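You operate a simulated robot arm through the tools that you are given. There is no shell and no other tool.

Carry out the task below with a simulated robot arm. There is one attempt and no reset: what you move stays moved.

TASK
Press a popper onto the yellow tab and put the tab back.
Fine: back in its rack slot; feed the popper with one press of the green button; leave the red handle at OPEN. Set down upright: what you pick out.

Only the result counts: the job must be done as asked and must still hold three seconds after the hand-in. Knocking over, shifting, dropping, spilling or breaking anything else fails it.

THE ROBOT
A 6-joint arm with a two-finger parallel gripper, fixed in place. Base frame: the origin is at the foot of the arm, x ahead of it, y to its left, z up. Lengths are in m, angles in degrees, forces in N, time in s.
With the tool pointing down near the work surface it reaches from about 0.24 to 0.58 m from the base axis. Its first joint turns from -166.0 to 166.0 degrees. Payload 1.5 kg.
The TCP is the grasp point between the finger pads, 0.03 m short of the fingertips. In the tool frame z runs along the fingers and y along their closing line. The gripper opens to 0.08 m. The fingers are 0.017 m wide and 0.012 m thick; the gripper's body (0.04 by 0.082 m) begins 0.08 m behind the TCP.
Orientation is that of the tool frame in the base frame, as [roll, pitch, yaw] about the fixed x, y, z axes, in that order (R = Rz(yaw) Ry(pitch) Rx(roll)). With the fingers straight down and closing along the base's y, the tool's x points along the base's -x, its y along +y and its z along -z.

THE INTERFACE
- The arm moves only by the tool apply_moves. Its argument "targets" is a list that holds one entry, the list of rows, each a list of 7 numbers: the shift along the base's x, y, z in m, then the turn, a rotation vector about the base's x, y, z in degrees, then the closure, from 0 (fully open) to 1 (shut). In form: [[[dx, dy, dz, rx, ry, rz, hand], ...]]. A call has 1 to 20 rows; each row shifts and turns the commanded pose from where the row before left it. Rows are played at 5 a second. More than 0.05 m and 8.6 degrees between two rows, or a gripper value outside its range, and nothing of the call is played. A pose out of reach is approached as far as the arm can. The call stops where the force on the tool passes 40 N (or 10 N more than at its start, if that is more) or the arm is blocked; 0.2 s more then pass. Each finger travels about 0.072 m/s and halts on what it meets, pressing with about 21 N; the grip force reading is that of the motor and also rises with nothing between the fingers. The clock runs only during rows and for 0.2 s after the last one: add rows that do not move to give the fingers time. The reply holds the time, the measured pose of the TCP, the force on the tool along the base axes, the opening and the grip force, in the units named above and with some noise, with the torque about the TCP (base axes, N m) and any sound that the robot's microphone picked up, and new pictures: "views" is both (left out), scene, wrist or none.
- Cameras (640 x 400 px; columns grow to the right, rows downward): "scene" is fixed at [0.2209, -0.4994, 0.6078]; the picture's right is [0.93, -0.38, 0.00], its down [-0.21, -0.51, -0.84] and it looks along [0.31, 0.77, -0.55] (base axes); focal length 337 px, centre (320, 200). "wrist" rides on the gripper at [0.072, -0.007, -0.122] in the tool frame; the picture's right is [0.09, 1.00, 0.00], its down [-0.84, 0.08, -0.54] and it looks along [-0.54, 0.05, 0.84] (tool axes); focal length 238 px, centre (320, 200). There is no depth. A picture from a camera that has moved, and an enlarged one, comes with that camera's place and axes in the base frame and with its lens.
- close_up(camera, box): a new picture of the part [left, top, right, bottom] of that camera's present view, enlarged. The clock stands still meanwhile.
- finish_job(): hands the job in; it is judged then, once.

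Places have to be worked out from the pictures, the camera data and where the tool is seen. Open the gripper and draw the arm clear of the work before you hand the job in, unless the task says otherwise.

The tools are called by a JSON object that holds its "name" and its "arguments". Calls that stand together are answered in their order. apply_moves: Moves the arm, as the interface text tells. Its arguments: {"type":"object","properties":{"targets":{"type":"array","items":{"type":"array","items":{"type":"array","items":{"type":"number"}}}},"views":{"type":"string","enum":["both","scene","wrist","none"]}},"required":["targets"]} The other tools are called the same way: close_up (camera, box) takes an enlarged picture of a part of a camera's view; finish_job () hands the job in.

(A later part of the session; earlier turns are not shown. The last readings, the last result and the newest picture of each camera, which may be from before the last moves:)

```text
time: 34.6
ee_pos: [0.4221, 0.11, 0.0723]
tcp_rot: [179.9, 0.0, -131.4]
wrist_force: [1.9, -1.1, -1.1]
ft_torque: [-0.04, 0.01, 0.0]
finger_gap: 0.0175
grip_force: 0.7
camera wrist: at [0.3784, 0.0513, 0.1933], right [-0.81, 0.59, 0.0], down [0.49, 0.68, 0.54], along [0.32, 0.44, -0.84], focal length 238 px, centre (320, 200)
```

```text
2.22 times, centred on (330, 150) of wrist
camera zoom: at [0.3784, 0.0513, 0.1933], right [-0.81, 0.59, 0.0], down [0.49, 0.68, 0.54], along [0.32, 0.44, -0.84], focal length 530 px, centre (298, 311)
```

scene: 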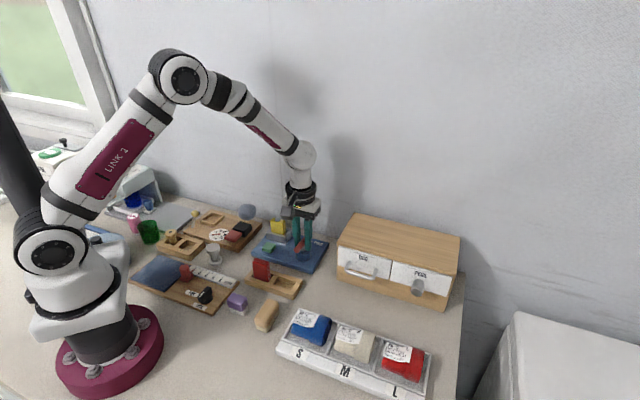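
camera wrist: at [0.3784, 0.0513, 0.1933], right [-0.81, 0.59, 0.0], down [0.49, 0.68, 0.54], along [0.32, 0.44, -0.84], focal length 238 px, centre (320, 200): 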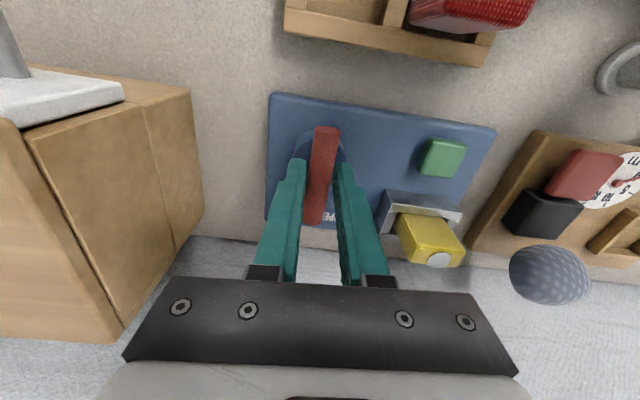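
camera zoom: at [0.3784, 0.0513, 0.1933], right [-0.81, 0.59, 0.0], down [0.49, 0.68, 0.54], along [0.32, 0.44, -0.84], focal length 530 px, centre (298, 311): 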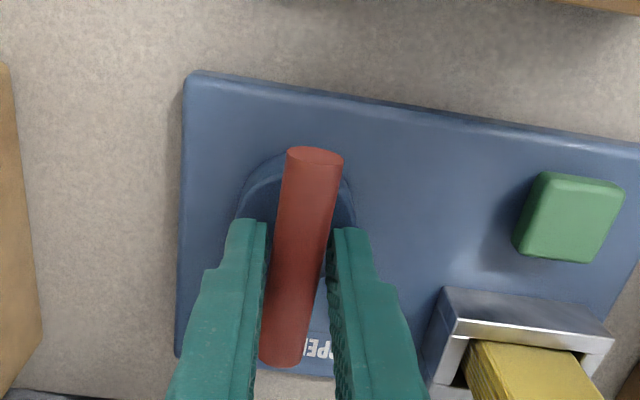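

The bar is at about 45.9°, matching where it started. I'll nudge 4° further to find out whether there is a stop here.

{"name": "apply_moves", "arguments": {"targets": [[[0, 0, 0, 0, 0, 2, 0.8], [0, 0, 0, 0, 0, 2, 0.8], [0, 0, 0, 0, 0, 0, 0.8]]], "views": "wrist"}}

{"name": "close_up", "arguments": {"camera": "wrist", "box": [220, 60, 440, 240]}}

```text
time: 35.4
ee_pos: [0.422, 0.1087, 0.0745]
tcp_rot: [179.9, 0.0, -127.3]
wrist_force: [1.8, -2.6, -0.3]
ft_torque: [-0.01, -0.01, -0.02]
finger_gap: 0.0181
grip_force: 0.5
camera wrist: at [0.3833, 0.0485, 0.1933], right [-0.85, 0.53, 0.0], down [0.45, 0.71, 0.54], along [0.29, 0.46, -0.84], focal length 238 px, centre (320, 200)
```

wrist: 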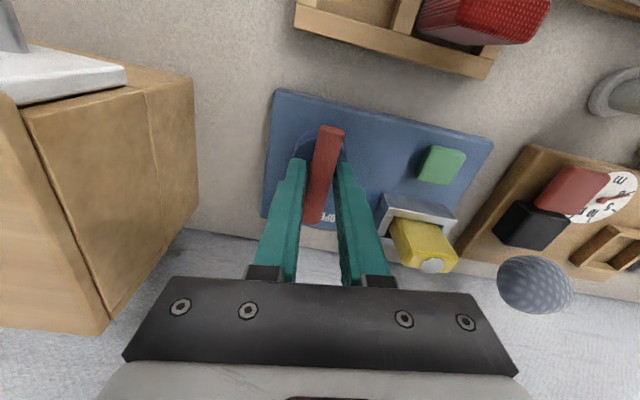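

```text
2.22 times, centred on (330, 150) of wrist
camera zoom: at [0.3833, 0.0485, 0.1933], right [-0.85, 0.53, 0.0], down [0.45, 0.71, 0.54], along [0.29, 0.46, -0.84], focal length 530 px, centre (298, 311)
```

zoom: 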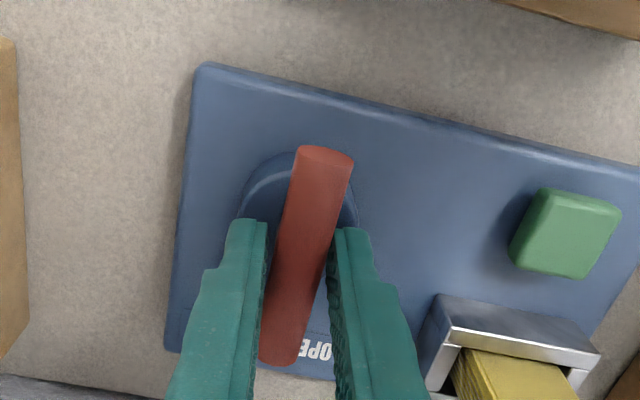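

The bar only moved to about 47° for a 4° tool turn, which hints at a stop. One more small nudge will confirm it.

{"name": "apply_moves", "arguments": {"targets": [[[0, 0, 0, 0, 0, 2.5, 0.8], [0, 0, 0, 0, 0, 2.5, 0.8], [0, 0, 0, 0, 0, 0, 0.8]]], "views": "wrist"}}

{"name": "close_up", "arguments": {"camera": "wrist", "box": [220, 60, 440, 240]}}

```text
time: 36.2
ee_pos: [0.4222, 0.1107, 0.0723]
tcp_rot: [179.8, 0.1, -122.4]
wrist_force: [2.3, -4.0, 1.0]
ft_torque: [-0.03, -0.06, -0.1]
finger_gap: 0.0198
grip_force: 1.6
camera wrist: at [0.3888, 0.0455, 0.1932], right [-0.89, 0.46, 0.0], down [0.38, 0.75, 0.54], along [0.25, 0.48, -0.84], focal length 238 px, centre (320, 200)
```

wrist: 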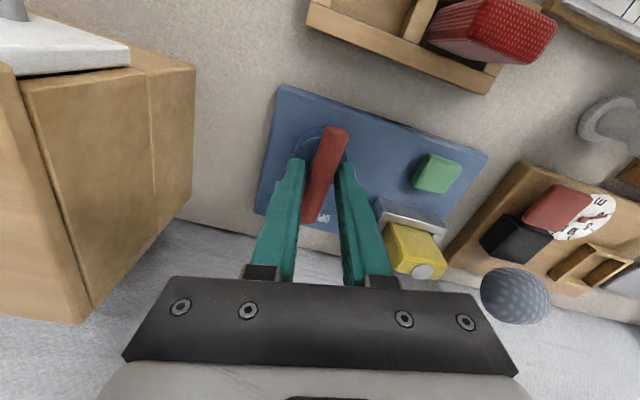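

```text
2.22 times, centred on (330, 150) of wrist
camera zoom: at [0.3888, 0.0455, 0.1932], right [-0.89, 0.46, 0.0], down [0.38, 0.75, 0.54], along [0.25, 0.48, -0.84], focal length 530 px, centre (298, 311)
```

zoom: 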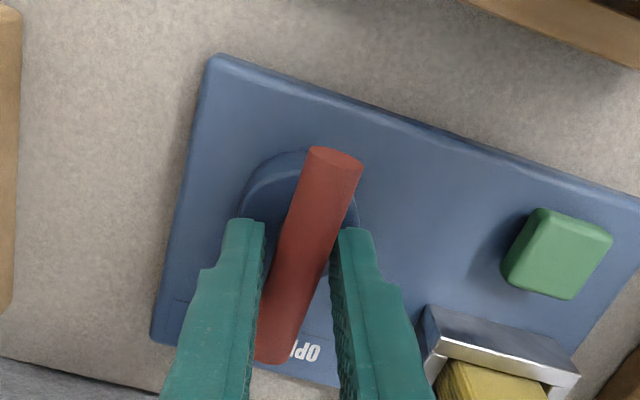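

The tool turned 5° while the bar stayed put and torque reversed, so this is the stop: OPEN. I'll open the fingers and rise clear.

{"name": "apply_moves", "arguments": {"targets": [[[0, 0, 0, 0, 0, 0, 0.6], [0, 0, 0, 0, 0, 0, 0.4], [0, 0, 0, 0, 0, 0, 0.4], [0, 0, 0.03, 0, 0, -4, 0.4], [0, 0, 0.035, 0, 0, -4, 0.4], [0, 0, 0.035, 0, 0, -4, 0.4], [0, 0, 0, 0, 0, 0, 0.4]]]}}

{"name": "close_up", "arguments": {"camera": "wrist", "box": [220, 40, 440, 220]}}

{"name": "close_up", "arguments": {"camera": "scene", "box": [250, 190, 340, 270]}}

```text
time: 37.8
ee_pos: [0.4211, 0.1095, 0.1717]
tcp_rot: [180.0, 0.0, -134.4]
wrist_force: [0.0, -0.5, -0.4]
ft_torque: [0.0, 0.03, 0.01]
finger_gap: 0.0481
grip_force: 0.1
camera wrist: at [0.3753, 0.0532, 0.2926], right [-0.78, 0.63, 0.0], down [0.53, 0.65, 0.54], along [0.34, 0.42, -0.84], focal length 238 px, centre (320, 200)
```

scene: 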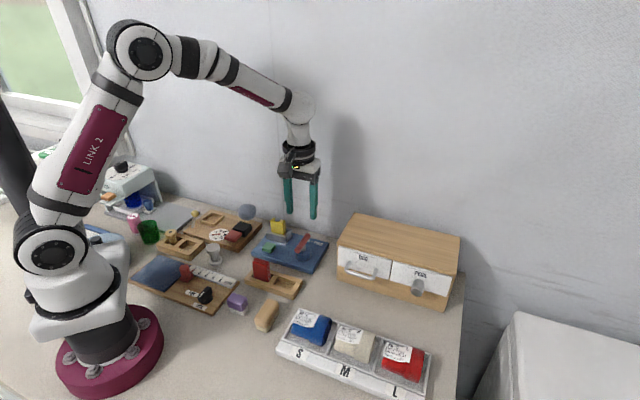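
wrist: 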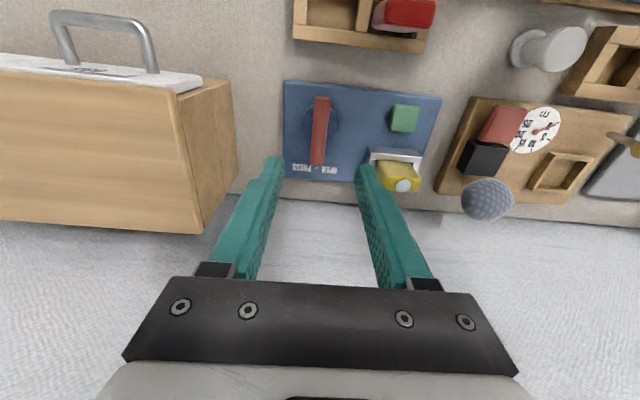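

```text
2.22 times, centred on (330, 130) of wrist
camera zoom: at [0.3753, 0.0532, 0.2926], right [-0.78, 0.63, 0.0], down [0.53, 0.65, 0.54], along [0.34, 0.42, -0.84], focal length 530 px, centre (298, 356)
```

zoom: 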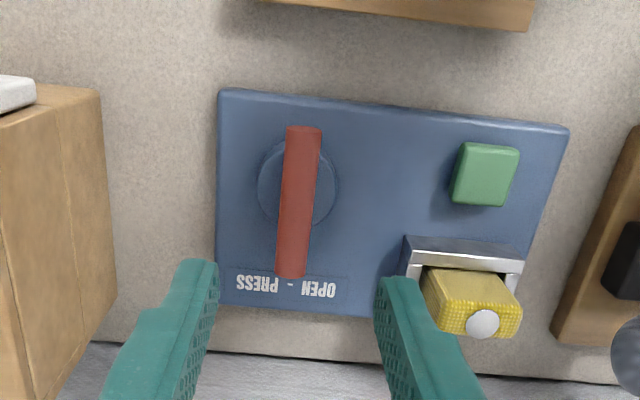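

```text
5.00 times, centred on (295, 230) of scene
camera zoom: at [0.2209, -0.4994, 0.6078], right [0.93, -0.38, 0.0], down [-0.21, -0.51, -0.84], along [0.31, 0.77, -0.55], focal length 1686 px, centre (445, 50)
```

zoom: 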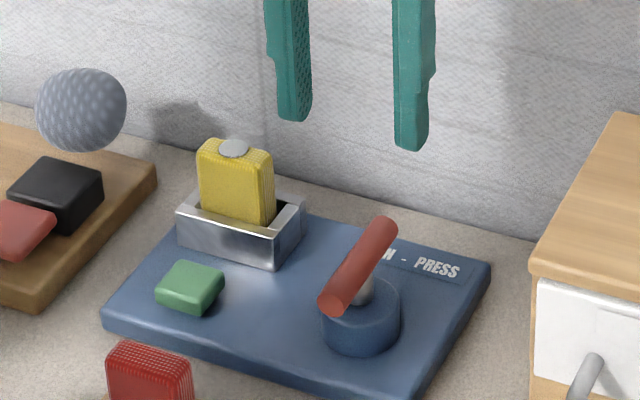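

The handle is back exactly where it started, and the popper is on top of the tab. I'll turn the tool back -90° and move above the tab in the die.

{"name": "apply_moves", "arguments": {"targets": [[[-0.00305, 0.00788, 0, 0, 0, -7.55, 0.4], [-0.00305, 0.00788, 0, 0, 0, -7.55, 0.4], [-0.00305, 0.00788, 0, 0, 0, -7.55, 0.4], [-0.00305, 0.00788, 0, 0, 0, -7.55, 0.4], [-0.00305, 0.00788, 0, 0, 0, -7.55, 0.4], [-0.00305, 0.00788, 0, 0, 0, -7.55, 0.4], [-0.00305, 0.00788, 0, 0, 0, -7.55, 0.4], [-0.00305, 0.00788, 0, 0, 0, -7.55, 0.4], [-0.00305, 0.00788, 0, 0, 0, -7.55, 0.4], [-0.00305, 0.00788, 0, 0, 0, -7.55, 0.4], [-0.00305, 0.00788, 0, 0, 0, -7.55, 0.4], [-0.00305, 0.00788, 0, 0, 0, -7.55, 0.4], [0, 0, 0, 0, 0, 0, 0.4], [0, 0, 0, 0, 0, 0, 0.4]]]}}

{"name": "close_up", "arguments": {"camera": "wrist", "box": [240, 40, 440, 200]}}

{"name": "close_up", "arguments": {"camera": "scene", "box": [250, 190, 340, 270]}}

```text
time: 40.8
ee_pos: [0.3845, 0.2043, 0.173]
tcp_rot: [179.9, 0.0, 135.0]
wrist_force: [-0.5, -0.6, -0.1]
ft_torque: [-0.01, 0.01, 0.01]
finger_gap: 0.0482
grip_force: 0.1
camera wrist: at [0.3288, 0.2506, 0.293], right [0.64, 0.77, 0.0], down [0.65, -0.54, 0.54], along [0.42, -0.35, -0.84], focal length 238 px, centre (320, 200)
```

scene: 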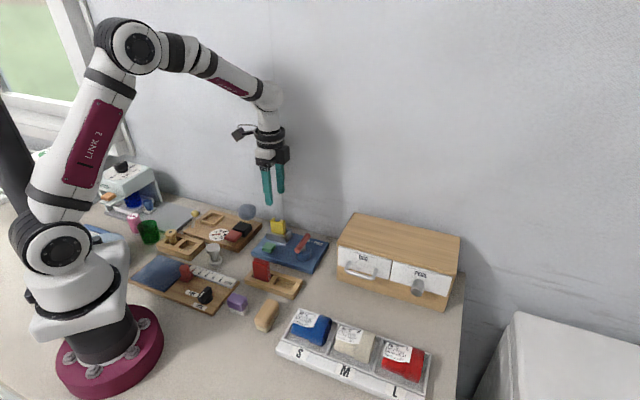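
wrist: 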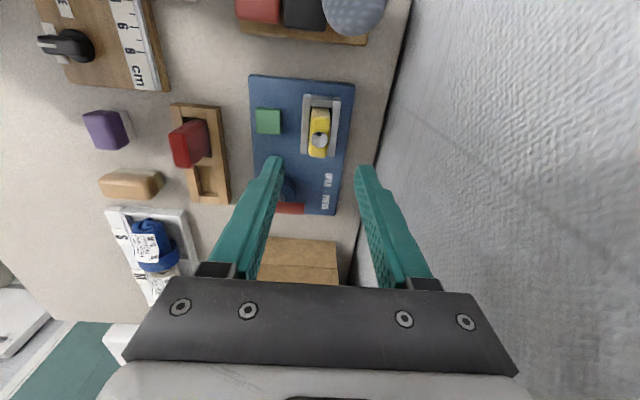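

```text
2.50 times, centred on (340, 120) of wrist
camera zoom: at [0.3288, 0.2506, 0.293], right [0.64, 0.77, 0.0], down [0.65, -0.54, 0.54], along [0.42, -0.35, -0.84], focal length 596 px, centre (270, 400)
```

zoom: 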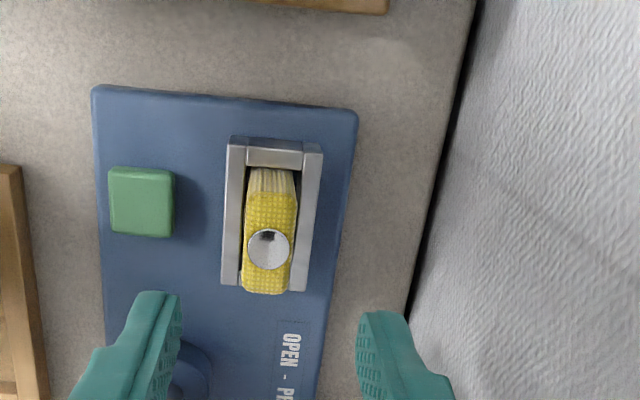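

```text
5.00 times, centred on (295, 230) of scene
camera zoom: at [0.2209, -0.4994, 0.6078], right [0.93, -0.38, 0.0], down [-0.21, -0.51, -0.84], along [0.31, 0.77, -0.55], focal length 1686 px, centre (445, 50)
```

zoom: 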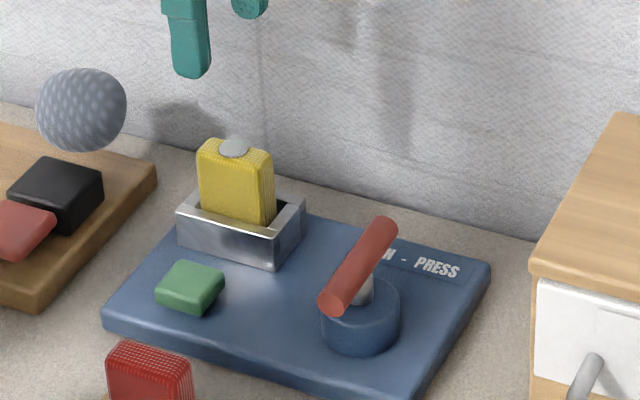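

The tab's top centre lines up with the TCP within half a millimetre. I'll descend to the same grip height as before (TCP about 0.0765) and close.

{"name": "apply_moves", "arguments": {"targets": [[[0, 0, -0.035, 0, 0, 0, 0.4], [0, 0, -0.03, 0, 0, 0, 0.4], [0, 0, -0.02, 0, 0, 0, 0.4], [0, 0, -0.011, 0, 0, 0, 0.4], [0, 0, 0, 0, 0, 0, 0.4], [0, 0, 0, 0, 0, 0, 0.4]]]}}

{"name": "close_up", "arguments": {"camera": "wrist", "box": [240, 60, 440, 220]}}

{"name": "close_up", "arguments": {"camera": "scene", "box": [250, 190, 330, 260]}}

```text
time: 42.2
ee_pos: [0.3835, 0.2043, 0.0748]
tcp_rot: [179.9, 0.1, 135.0]
wrist_force: [-0.5, 0.5, 0.5]
ft_torque: [-0.01, 0.0, 0.02]
finger_gap: 0.0482
grip_force: 0.1
camera wrist: at [0.3279, 0.2506, 0.1959], right [0.64, 0.77, 0.0], down [0.65, -0.54, 0.54], along [0.42, -0.35, -0.84], focal length 238 px, centre (320, 200)
```

scene: 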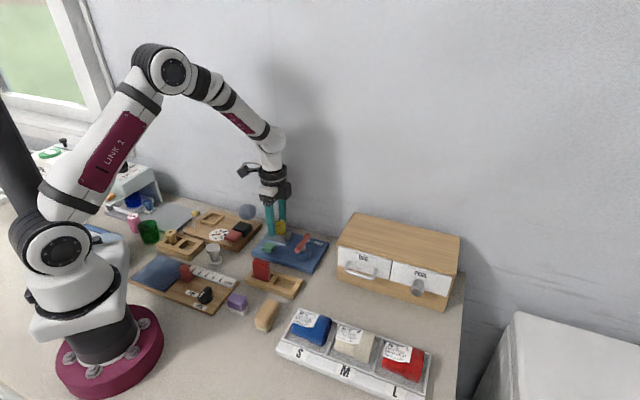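
wrist: 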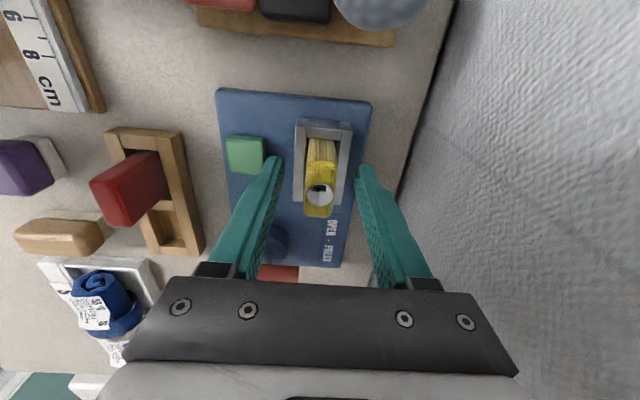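

```text
2.50 times, centred on (340, 140) of wrist
camera zoom: at [0.3279, 0.2506, 0.1959], right [0.64, 0.77, 0.0], down [0.65, -0.54, 0.54], along [0.42, -0.35, -0.84], focal length 596 px, centre (270, 350)
```

zoom: 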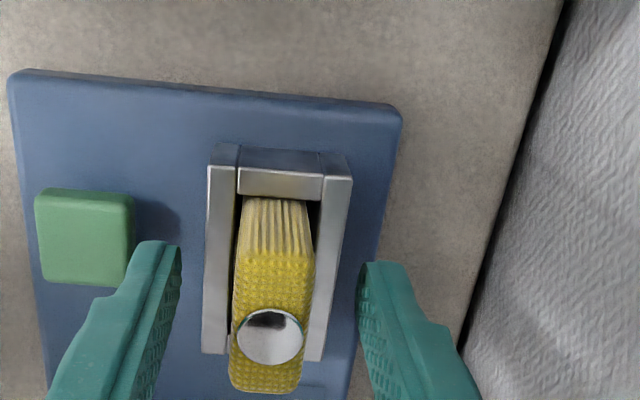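

```text
5.71 times, centred on (290, 225) of scene
camera zoom: at [0.2209, -0.4994, 0.6078], right [0.93, -0.38, 0.0], down [-0.21, -0.51, -0.84], along [0.31, 0.77, -0.55], focal length 1928 px, centre (491, 57)
```

zoom: 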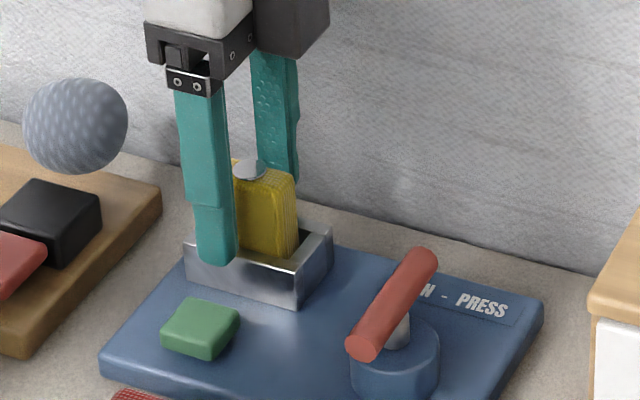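

The tool sits about 1.5 mm behind its earlier grasp spot on the tab. I'll correct that and close.

{"name": "apply_moves", "arguments": {"targets": [[[0.0016, -0.0005, 0, 0, 0, 0, 0.4], [0, 0, 0, 0, 0, 0, 0.7], [0, 0, 0, 0, 0, 0, 1], [0, 0, 0, 0, 0, 0, 1], [0, 0, 0, 0, 0, 0, 1]]]}}

{"name": "close_up", "arguments": {"camera": "wrist", "box": [240, 60, 440, 220]}}

{"name": "close_up", "arguments": {"camera": "scene", "box": [250, 190, 330, 260]}}

```text
time: 43.4
ee_pos: [0.386, 0.2054, 0.0766]
tcp_rot: [179.9, 0.0, 134.9]
wrist_force: [0.1, 0.2, 0.1]
ft_torque: [-0.03, -0.02, 0.02]
finger_gap: 0.0178
grip_force: 20.4
camera wrist: at [0.3295, 0.2508, 0.1962], right [0.64, 0.77, 0.0], down [0.65, -0.54, 0.54], along [0.42, -0.35, -0.84], focal length 238 px, centre (320, 200)
```

scene: 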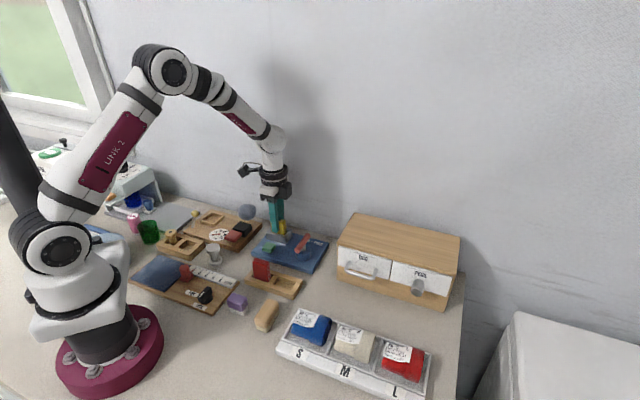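
wrist: 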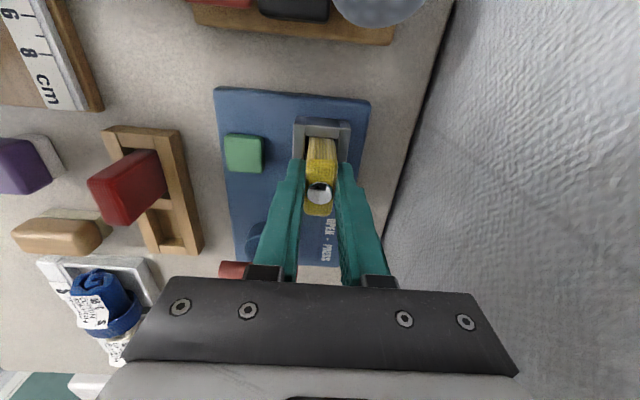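

```text
2.50 times, centred on (340, 140) of wrist
camera zoom: at [0.3295, 0.2508, 0.1962], right [0.64, 0.77, 0.0], down [0.65, -0.54, 0.54], along [0.42, -0.35, -0.84], focal length 596 px, centre (270, 350)
```

zoom: 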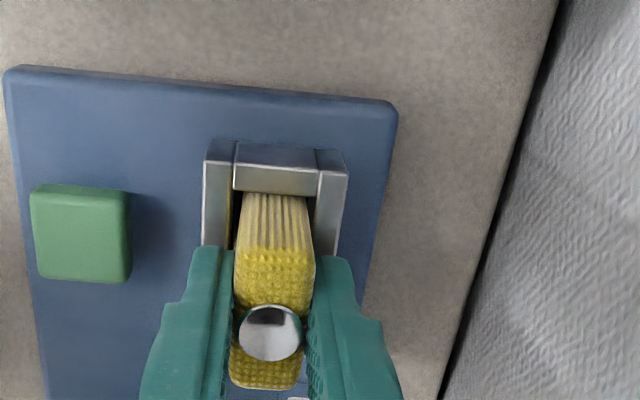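

```text
5.71 times, centred on (290, 225) of scene
camera zoom: at [0.2209, -0.4994, 0.6078], right [0.93, -0.38, 0.0], down [-0.21, -0.51, -0.84], along [0.31, 0.77, -0.55], focal length 1928 px, centre (491, 57)
```

zoom: 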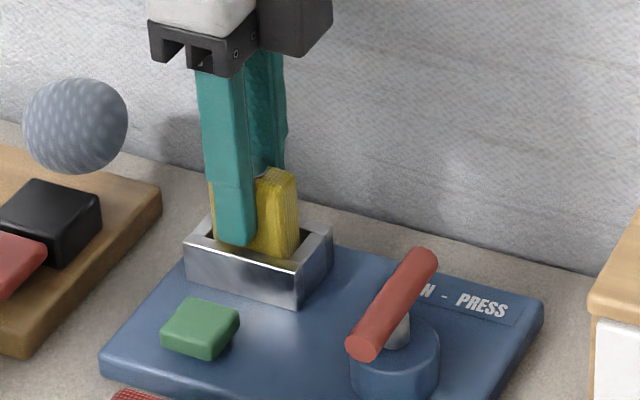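

The tab is gripped firmly (gap 0.0178). I'll lift it straight out of the die and carry it above the empty rack slot.

{"name": "apply_moves", "arguments": {"targets": [[[0, 0, 0.01, 0, 0, 0, 1], [0, 0, 0.02, 0, 0, 0, 1], [0, 0, 0.03, 0, 0, 0, 1], [0, 0, 0.03, 0, 0, 0, 1], [0, 0, 0, 0, 0, 0, 1], [-0.0075, -0.0331, 0, 0, 0, 0, 1], [-0.0075, -0.0331, 0, 0, 0, 0, 1], [-0.0075, -0.0331, 0, 0, 0, 0, 1], [-0.0075, -0.0331, 0, 0, 0, 0, 1], [-0.0075, -0.0331, 0, 0, 0, 0, 1], [0, 0, 0, 0, 0, 0, 1], [0, 0, 0, 0, 0, 0, 1]]]}}

{"name": "close_up", "arguments": {"camera": "wrist", "box": [240, 10, 440, 220]}}

{"name": "close_up", "arguments": {"camera": "scene", "box": [240, 195, 330, 305]}}

```text
time: 46.0
ee_pos: [0.3475, 0.0381, 0.1658]
tcp_rot: [179.8, 0.0, 135.0]
wrist_force: [0.3, 0.6, -0.7]
ft_torque: [0.01, 0.02, 0.0]
finger_gap: 0.0179
grip_force: 20.8
camera wrist: at [0.2918, 0.0842, 0.2852], right [0.64, 0.77, 0.0], down [0.65, -0.54, 0.54], along [0.42, -0.35, -0.84], focal length 238 px, centre (320, 200)
```

scene: 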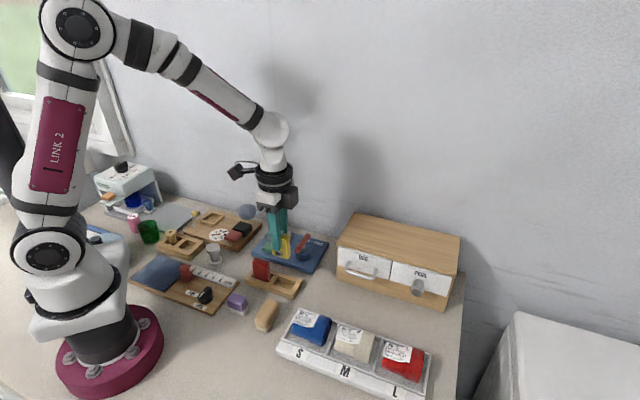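
wrist: 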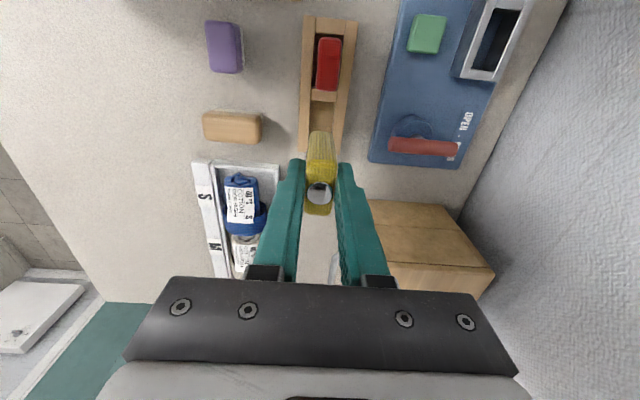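

```text
1.90 times, centred on (340, 115) of wrist
camera zoom: at [0.2918, 0.0842, 0.2852], right [0.64, 0.77, 0.0], down [0.65, -0.54, 0.54], along [0.42, -0.35, -0.84], focal length 454 px, centre (282, 362)
```

zoom: 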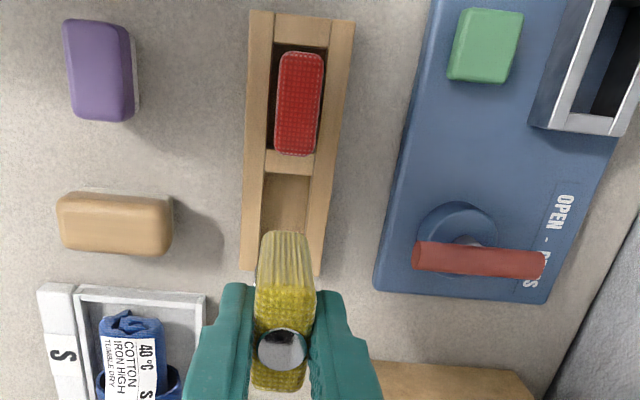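

```text
3.64 times, centred on (285, 250) of scene
camera zoom: at [0.2209, -0.4994, 0.6078], right [0.93, -0.38, 0.0], down [-0.21, -0.51, -0.84], along [0.31, 0.77, -0.55], focal length 1227 px, centre (447, 18)
```

zoom: 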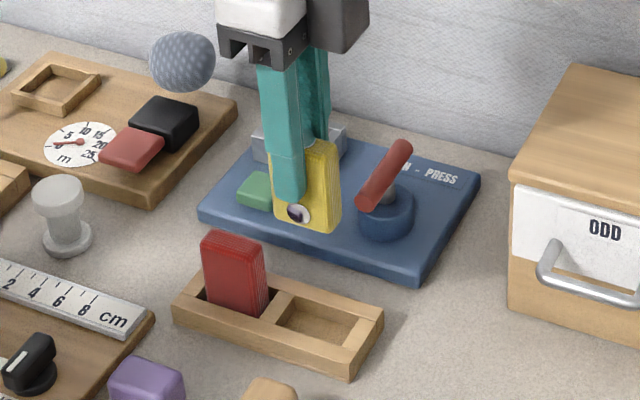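

There seems to be a disc low on the tab's front face too. I'll zoom in before lowering anything.

{"name": "close_up", "arguments": {"camera": "scene", "box": [270, 215, 310, 265]}}

{"name": "close_up", "arguments": {"camera": "wrist", "box": [280, 110, 360, 230]}}

```text
8.00 times, centred on (290, 240) of scene
camera zoom: at [0.2209, -0.4994, 0.6078], right [0.93, -0.38, 0.0], down [-0.21, -0.51, -0.84], along [0.31, 0.77, -0.55], focal length 2698 px, centre (560, -120)
```

zoom: 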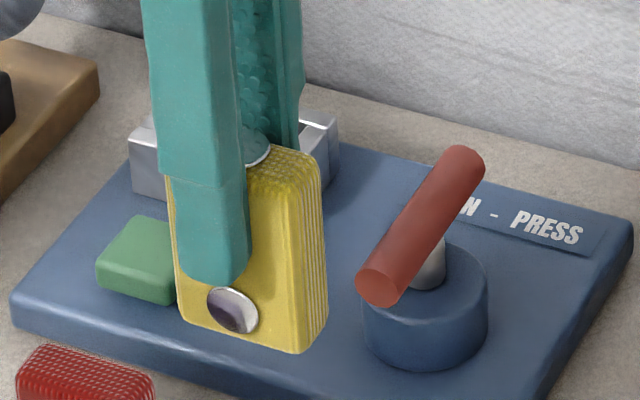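

```text
3.33 times, centred on (320, 170) of wrist
camera zoom: at [0.2918, 0.0842, 0.2852], right [0.64, 0.77, 0.0], down [0.65, -0.54, 0.54], along [0.42, -0.35, -0.84], focal length 794 px, centre (320, 300)
```

zoom: 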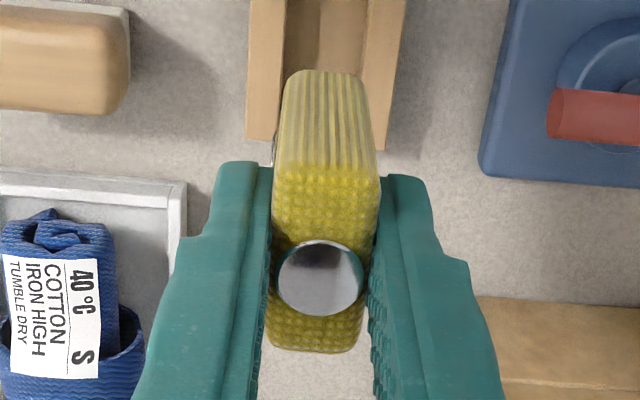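

The popper shows on both the top and the front face of the tab, and it is snug to the surface. The slot centre is about 1.2 mm to the +45° side of the tab and about 1 mm back, so I'll shift (0, +0.0015) and descend to just above the rim.

{"name": "apply_moves", "arguments": {"targets": [[[0, 0.0015, -0.03, 0, 0, 0, 1], [0, 0, -0.03, 0, 0, 0, 1], [0, 0, -0.012, 0, 0, 0, 1], [0, 0, 0, 0, 0, 0, 1], [0, 0, 0, 0, 0, 0, 1]]]}}

{"name": "close_up", "arguments": {"camera": "wrist", "box": [240, 60, 440, 220]}}

{"name": "close_up", "arguments": {"camera": "scene", "box": [240, 235, 320, 305]}}

```text
time: 47.2
ee_pos: [0.3493, 0.0389, 0.0938]
tcp_rot: [179.9, -0.1, 135.0]
wrist_force: [-0.4, 0.0, -0.3]
ft_torque: [0.01, 0.03, -0.01]
finger_gap: 0.0178
grip_force: 21.2
camera wrist: at [0.2921, 0.086, 0.2149], right [0.64, 0.77, 0.0], down [0.65, -0.54, 0.54], along [0.42, -0.35, -0.84], focal length 238 px, centre (320, 200)
```

scene: 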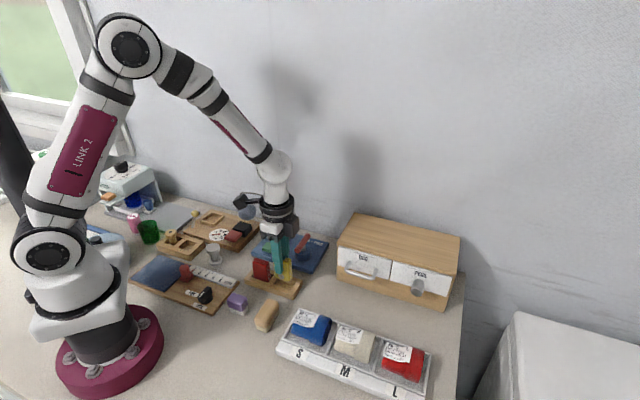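
wrist: 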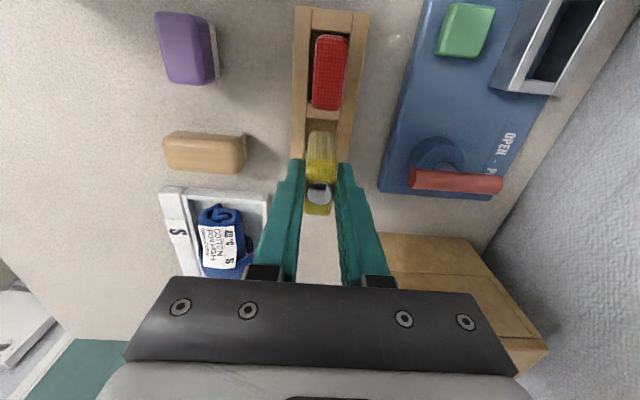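

```text
2.50 times, centred on (340, 140) of wrist
camera zoom: at [0.2921, 0.086, 0.2149], right [0.64, 0.77, 0.0], down [0.65, -0.54, 0.54], along [0.42, -0.35, -0.84], focal length 596 px, centre (270, 350)
```

zoom: 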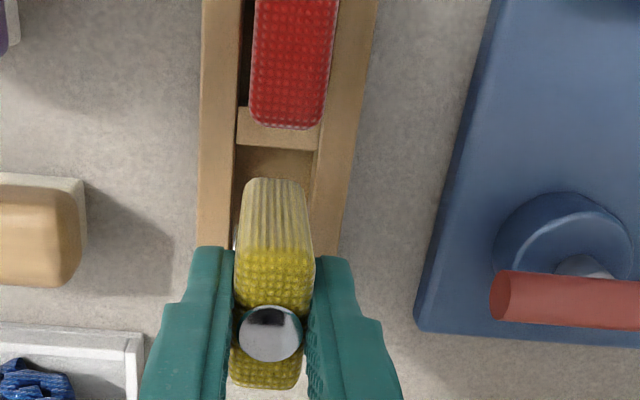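

```text
5.71 times, centred on (280, 270) of scene
camera zoom: at [0.2209, -0.4994, 0.6078], right [0.93, -0.38, 0.0], down [-0.21, -0.51, -0.84], along [0.31, 0.77, -0.55], focal length 1928 px, centre (549, -200)
```

zoom: 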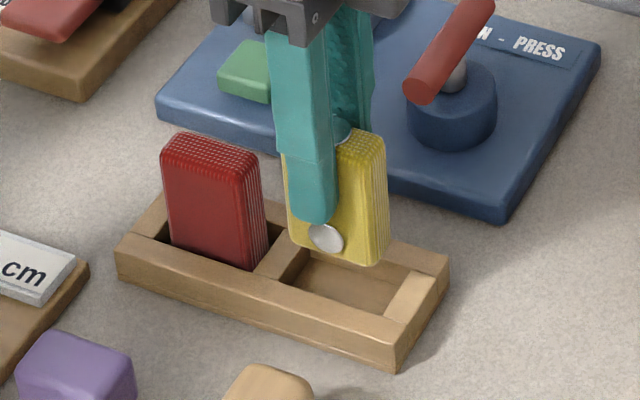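

By the wrist view the tab is within about 1 mm of its original spot, with 2–3 mm of slot clearance each way. I'll double-check against the slot edges in an enlarged scene view before inserting.

{"name": "close_up", "arguments": {"camera": "scene", "box": [265, 255, 309, 300]}}

{"name": "close_up", "arguments": {"camera": "wrist", "box": [285, 90, 365, 180]}}

```text
8.89 times, centred on (287, 278) of scene
camera zoom: at [0.2209, -0.4994, 0.6078], right [0.93, -0.38, 0.0], down [-0.21, -0.51, -0.84], along [0.31, 0.77, -0.55], focal length 2998 px, centre (613, -489)
```

zoom: 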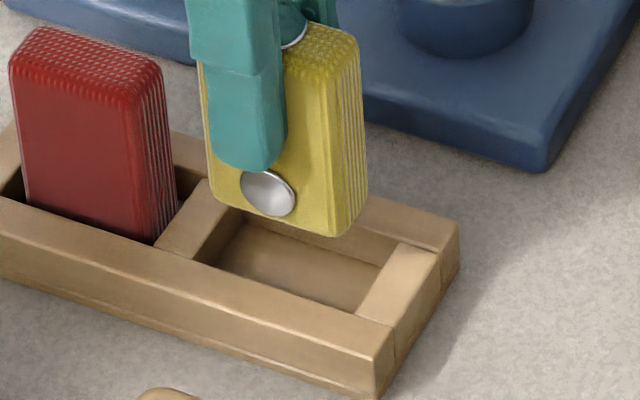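

```text
4.44 times, centred on (325, 135) of wrist
camera zoom: at [0.2921, 0.086, 0.2149], right [0.64, 0.77, 0.0], down [0.65, -0.54, 0.54], along [0.42, -0.35, -0.84], focal length 1059 px, centre (298, 489)
```

zoom: 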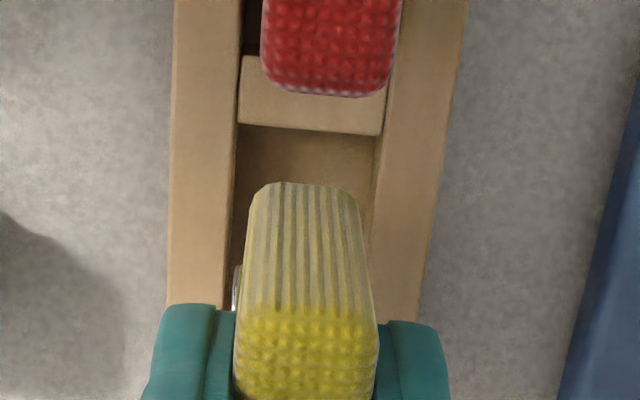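

With a consistent rim height of about 0.011, both cameras agree that the tab is centred lengthwise. It is about 1 mm off laterally, so I'll correct that and lower into the slot, stopping just short of the original height.

{"name": "apply_moves", "arguments": {"targets": [[[0.0006, 0.0008, -0.01, 0, 0, 0, 1], [0, 0, -0.008, 0, 0, 0, 1], [0, 0, -0.004, 0, 0, 0, 1], [0, 0, -0.003, 0, 0, 0, 1], [0, 0, 0, 0, 0, 0, 1]]]}}

{"name": "close_up", "arguments": {"camera": "scene", "box": [265, 255, 309, 300]}}

{"name": "close_up", "arguments": {"camera": "wrist", "box": [240, 60, 440, 220]}}

```text
time: 48.4
ee_pos: [0.349, 0.0407, 0.0685]
tcp_rot: [179.9, -0.1, 135.0]
wrist_force: [0.2, -0.3, 0.3]
ft_torque: [0.0, 0.04, -0.02]
finger_gap: 0.0179
grip_force: 20.7
camera wrist: at [0.293, 0.087, 0.1897], right [0.64, 0.77, 0.0], down [0.65, -0.54, 0.54], along [0.42, -0.35, -0.84], focal length 238 px, centre (320, 200)
```

scene: 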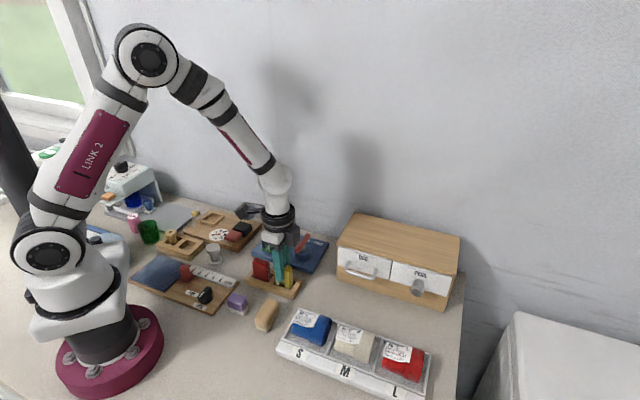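
wrist: 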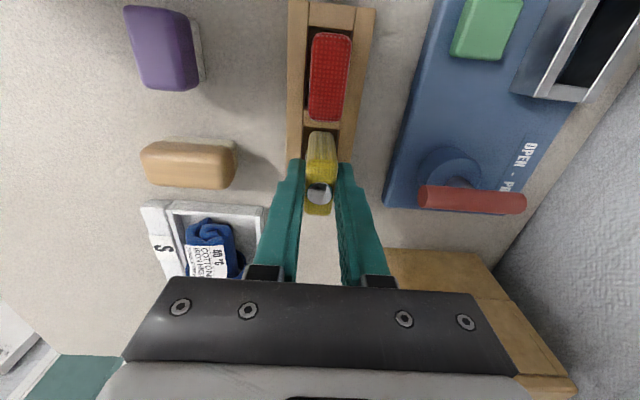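

```text
8.89 times, centred on (287, 278) of scene
camera zoom: at [0.2209, -0.4994, 0.6078], right [0.93, -0.38, 0.0], down [-0.21, -0.51, -0.84], along [0.31, 0.77, -0.55], focal length 2998 px, centre (613, -489)
```

zoom: 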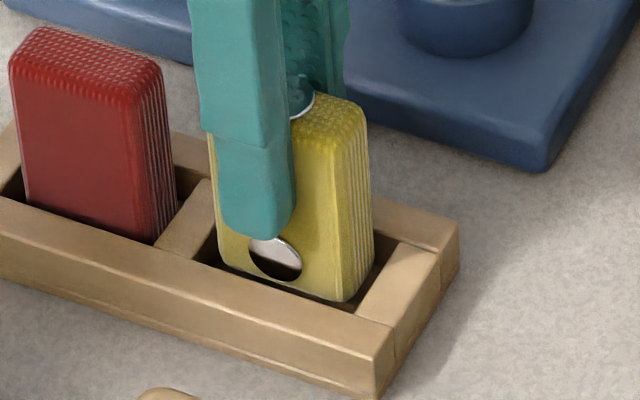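

```text
2.50 times, centred on (340, 140) of wrist
camera zoom: at [0.293, 0.087, 0.1897], right [0.64, 0.77, 0.0], down [0.65, -0.54, 0.54], along [0.42, -0.35, -0.84], focal length 596 px, centre (270, 350)
```

zoom: 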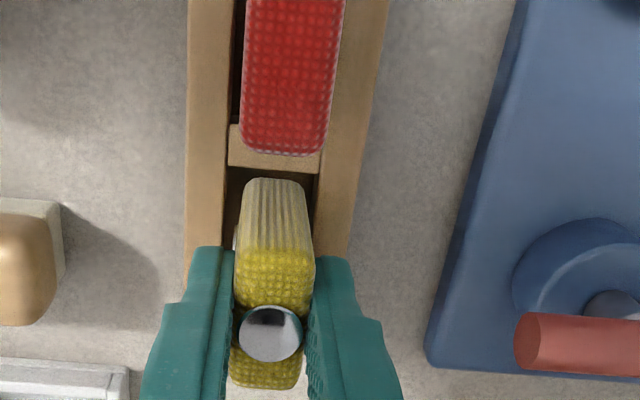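

The tab is in the slot with margin all round and no side force. I'll go down the last few millimetres gently.

{"name": "apply_moves", "arguments": {"targets": [[[0, 0, -0.0015, 0, 0, 0, 1], [0, 0, -0.0015, 0, 0, 0, 1], [0, 0, 0, 0, 0, 0, 1]]], "views": "none"}}

```text
time: 49.2
ee_pos: [0.3484, 0.042, 0.0659]
tcp_rot: [179.8, 0.0, 134.9]
wrist_force: [0.4, 0.2, -0.7]
ft_torque: [-0.02, 0.0, 0.04]
finger_gap: 0.0178
grip_force: 20.5
```

No contact yet. I'll take another small step.

{"name": "apply_moves", "arguments": {"targets": [[[0, 0, -0.001, 0, 0, 0, 1], [0, 0, 0, 0, 0, 0, 1]]], "views": "none"}}

```text
time: 49.8
ee_pos: [0.3492, 0.0418, 0.0657]
tcp_rot: [179.9, -0.1, 135.0]
wrist_force: [0.1, -0.3, -0.9]
ft_torque: [-0.02, 0.03, 0.01]
finger_gap: 0.0178
grip_force: 21.3
```

{"name": "apply_moves", "arguments": {"targets": [[[0, 0, -0.001, 0, 0, 0, 1], [0, 0, 0, 0, 0, 0, 1]]], "views": "none"}}

```text
time: 50.4
ee_pos: [0.3495, 0.043, 0.0657]
tcp_rot: [179.9, 0.0, 135.0]
wrist_force: [-0.2, 0.3, -0.4]
ft_torque: [0.01, 0.01, 0.01]
finger_gap: 0.0179
grip_force: 21.0
```

Still free, with the readings noisy at about the 1 mm level. I'll take another 1 mm step.

{"name": "apply_moves", "arguments": {"targets": [[[0, 0, -0.001, 0, 0, 0, 1], [0, 0, 0, 0, 0, 0, 1]]], "views": "wrist"}}

{"name": "close_up", "arguments": {"camera": "scene", "box": [265, 255, 309, 300]}}

```text
time: 51.0
ee_pos: [0.3503, 0.0416, 0.0635]
tcp_rot: [179.9, 0.2, 135.0]
wrist_force: [-1.6, -1.0, 11.6]
ft_torque: [-0.09, 0.07, -0.02]
finger_gap: 0.018
grip_force: 21.7
camera wrist: at [0.2927, 0.0874, 0.184], right [0.64, 0.77, 0.0], down [0.65, -0.54, 0.54], along [0.42, -0.35, -0.84], focal length 238 px, centre (320, 200)
```

wrist: 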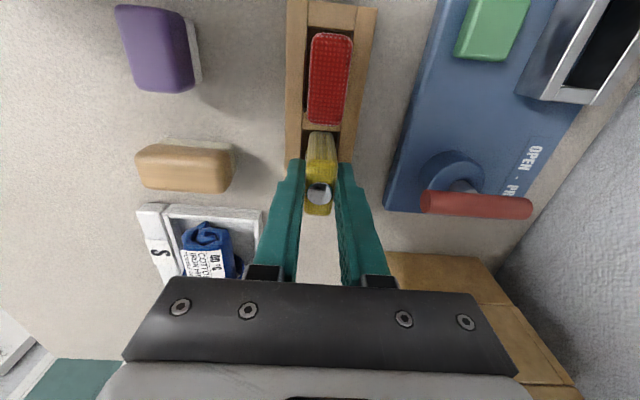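

```text
8.89 times, centred on (287, 278) of scene
camera zoom: at [0.2209, -0.4994, 0.6078], right [0.93, -0.38, 0.0], down [-0.21, -0.51, -0.84], along [0.31, 0.77, -0.55], focal length 2998 px, centre (613, -489)
```

zoom: 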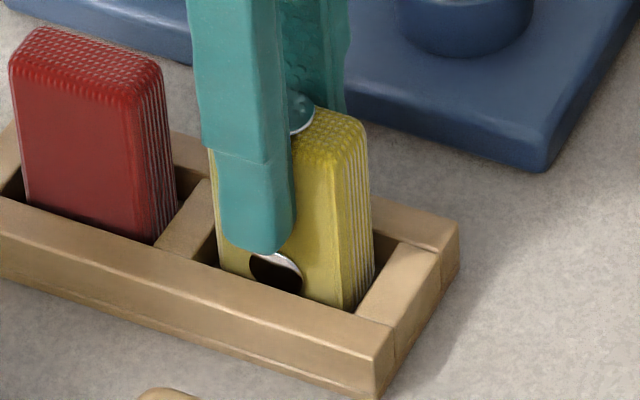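

Contact with the slot floor (11.6 N). I'll relieve it by half a millimetre and release gently.

{"name": "apply_moves", "arguments": {"targets": [[[0, 0, 0.0005, 0, 0, 0, 1], [0, 0, 0, 0, 0, 0, 0.7], [0, 0, 0, 0, 0, 0, 0.55], [0, 0, 0, 0, 0, 0, 0.4], [0, 0, 0, 0, 0, 0, 0.4]]]}}

{"name": "close_up", "arguments": {"camera": "scene", "box": [255, 245, 315, 300]}}

{"name": "close_up", "arguments": {"camera": "wrist", "box": [240, 60, 440, 220]}}

```text
time: 52.2
ee_pos: [0.3485, 0.0416, 0.0634]
tcp_rot: [179.9, 0.0, 135.1]
wrist_force: [-0.3, 0.5, 0.0]
ft_torque: [0.0, 0.01, -0.01]
finger_gap: 0.048
grip_force: 0.1
camera wrist: at [0.2928, 0.0874, 0.1841], right [0.64, 0.77, 0.0], down [0.65, -0.54, 0.54], along [0.42, -0.35, -0.84], focal length 238 px, centre (320, 200)
```

scene: 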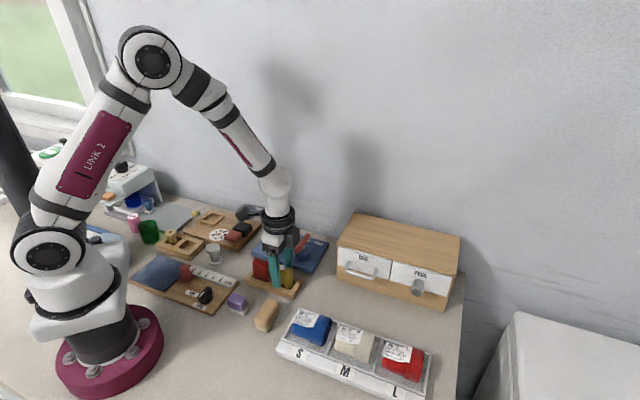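
wrist: 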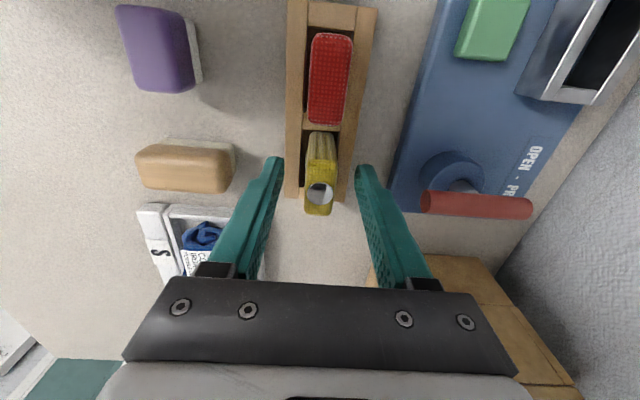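

```text
7.27 times, centred on (285, 272) of scene
camera zoom: at [0.2209, -0.4994, 0.6078], right [0.93, -0.38, 0.0], down [-0.21, -0.51, -0.84], along [0.31, 0.77, -0.55], focal length 2453 px, centre (574, -327)
```

zoom: 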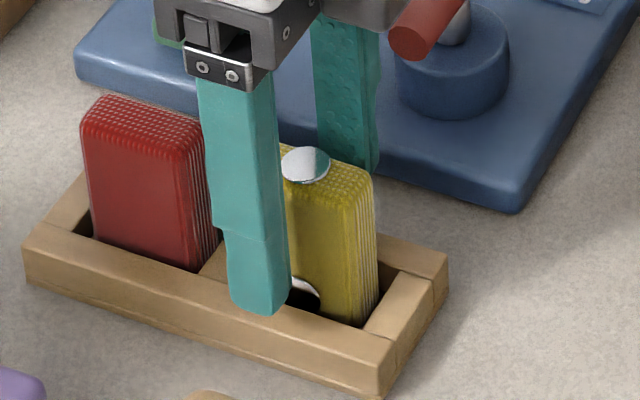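

```text
2.50 times, centred on (340, 140) of wrist
camera zoom: at [0.2928, 0.0874, 0.1841], right [0.64, 0.77, 0.0], down [0.65, -0.54, 0.54], along [0.42, -0.35, -0.84], focal length 596 px, centre (270, 350)
```

zoom: 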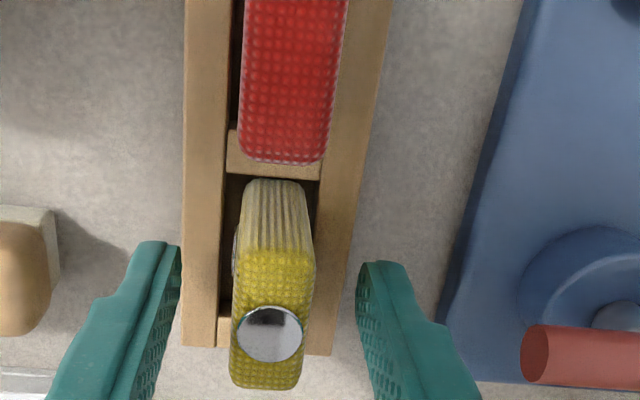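

The tab stands upright and centred in its slot. I'll rise straight up and withdraw toward the base, then inspect everything.

{"name": "apply_moves", "arguments": {"targets": [[[0, 0, 0.03, 0, 0, 0, 0.4], [0, 0, 0.035, 0, 0, 0, 0.4], [0, 0, 0.04, 0, 0, 0, 0.4], [0, 0, 0.045, 0, 0, 0, 0.4], [-0.02, 0.03, 0.04, 0, 0, 0, 0.3], [-0.02, 0.03, 0.03, 0, 0, 0, 0.3], [-0.02, 0.03, 0.0, 0, 0, 0, 0.3], [0, 0, 0, 0, 0, 0, 0.3]]]}}

{"name": "close_up", "arguments": {"camera": "scene", "box": [240, 210, 340, 305]}}

{"name": "close_up", "arguments": {"camera": "scene", "box": [80, 150, 260, 320]}}

```text
refused: row 5 steps farther than a row can; nothing moved
```

```text
4.21 times, centred on (290, 258) of scene
camera zoom: at [0.2209, -0.4994, 0.6078], right [0.93, -0.38, 0.0], down [-0.21, -0.51, -0.84], along [0.31, 0.77, -0.55], focal length 1420 px, centre (446, -42)
```

zoom: 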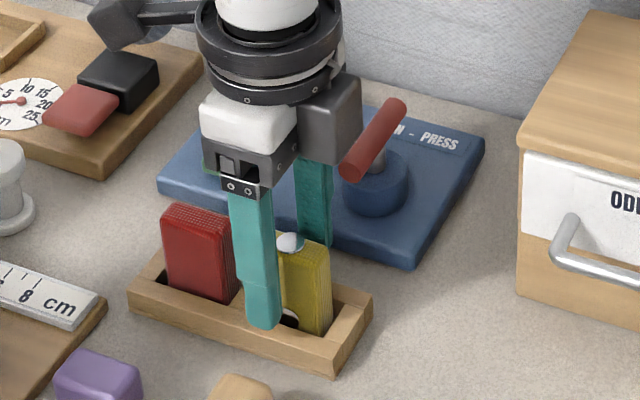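

```text
2.35 times, centred on (170, 235) of scene
camera zoom: at [0.2209, -0.4994, 0.6078], right [0.93, -0.38, 0.0], down [-0.21, -0.51, -0.84], along [0.31, 0.77, -0.55], focal length 794 px, centre (673, 118)
```

zoom: 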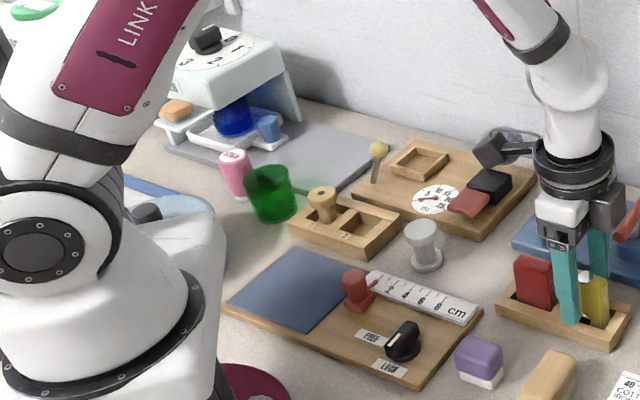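

One row was too long, so nothing moved. I'll repeat the withdrawal with shorter steps.

{"name": "apply_moves", "arguments": {"targets": [[[0, 0, 0.03, 0, 0, 0, 0.4], [0, 0, 0.035, 0, 0, 0, 0.4], [0, 0, 0.04, 0, 0, 0, 0.4], [0, 0, 0.045, 0, 0, 0, 0.4], [-0.015, 0.03, 0.03, 0, 0, 0, 0.3], [-0.015, 0.03, 0.02, 0, 0, 0, 0.3], [-0.015, 0.03, 0.02, 0, 0, 0, 0.3], [0, 0, 0, 0, 0, 0, 0.3]]]}}

{"name": "close_up", "arguments": {"camera": "scene", "box": [240, 210, 340, 305]}}

{"name": "close_up", "arguments": {"camera": "wrist", "box": [150, 40, 400, 220]}}

```text
time: 54.0
ee_pos: [0.3044, 0.1312, 0.2846]
tcp_rot: [179.9, 0.2, 135.0]
wrist_force: [0.4, -0.6, -0.3]
ft_torque: [-0.02, -0.03, 0.01]
finger_gap: 0.0558
grip_force: 0.1
camera wrist: at [0.2485, 0.1774, 0.4051], right [0.64, 0.77, 0.0], down [0.65, -0.54, 0.54], along [0.42, -0.35, -0.84], focal length 238 px, centre (320, 200)
```

scene: 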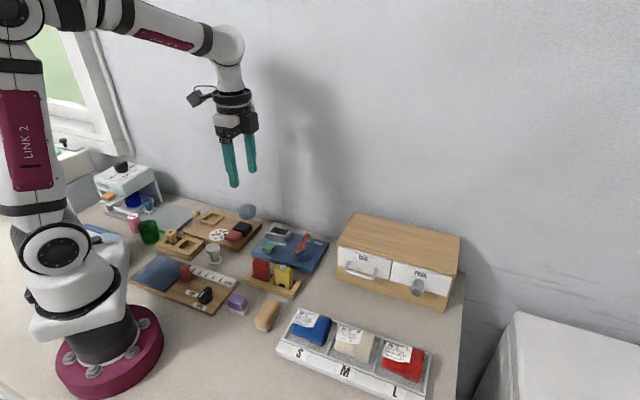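
wrist: 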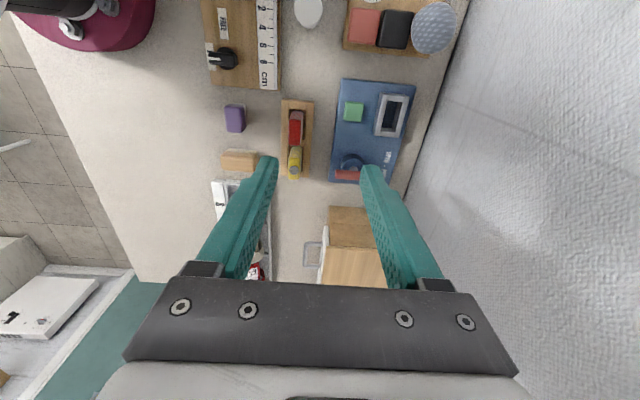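

```text
4.21 times, centred on (290, 258) of scene
camera zoom: at [0.2209, -0.4994, 0.6078], right [0.93, -0.38, 0.0], down [-0.21, -0.51, -0.84], along [0.31, 0.77, -0.55], focal length 1420 px, centre (446, -42)
```

zoom: 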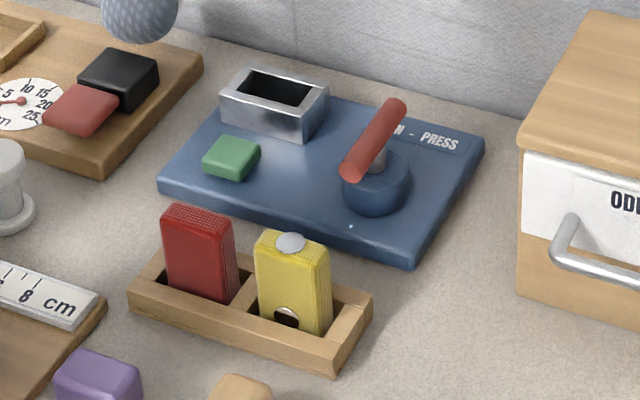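

```text
2.22 times, centred on (275, 130) of wrist
camera zoom: at [0.2485, 0.1774, 0.4051], right [0.64, 0.77, 0.0], down [0.65, -0.54, 0.54], along [0.42, -0.35, -0.84], focal length 530 px, centre (420, 356)
```

zoom: 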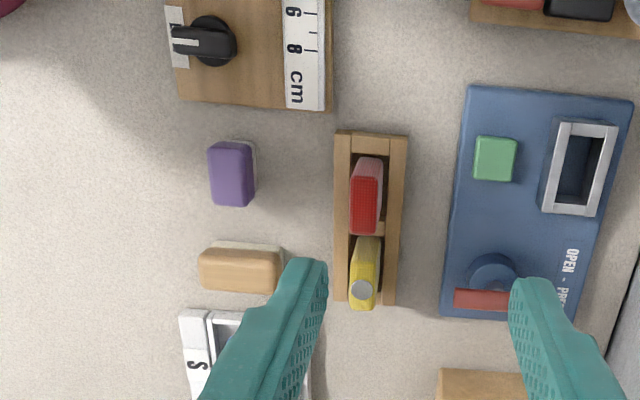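

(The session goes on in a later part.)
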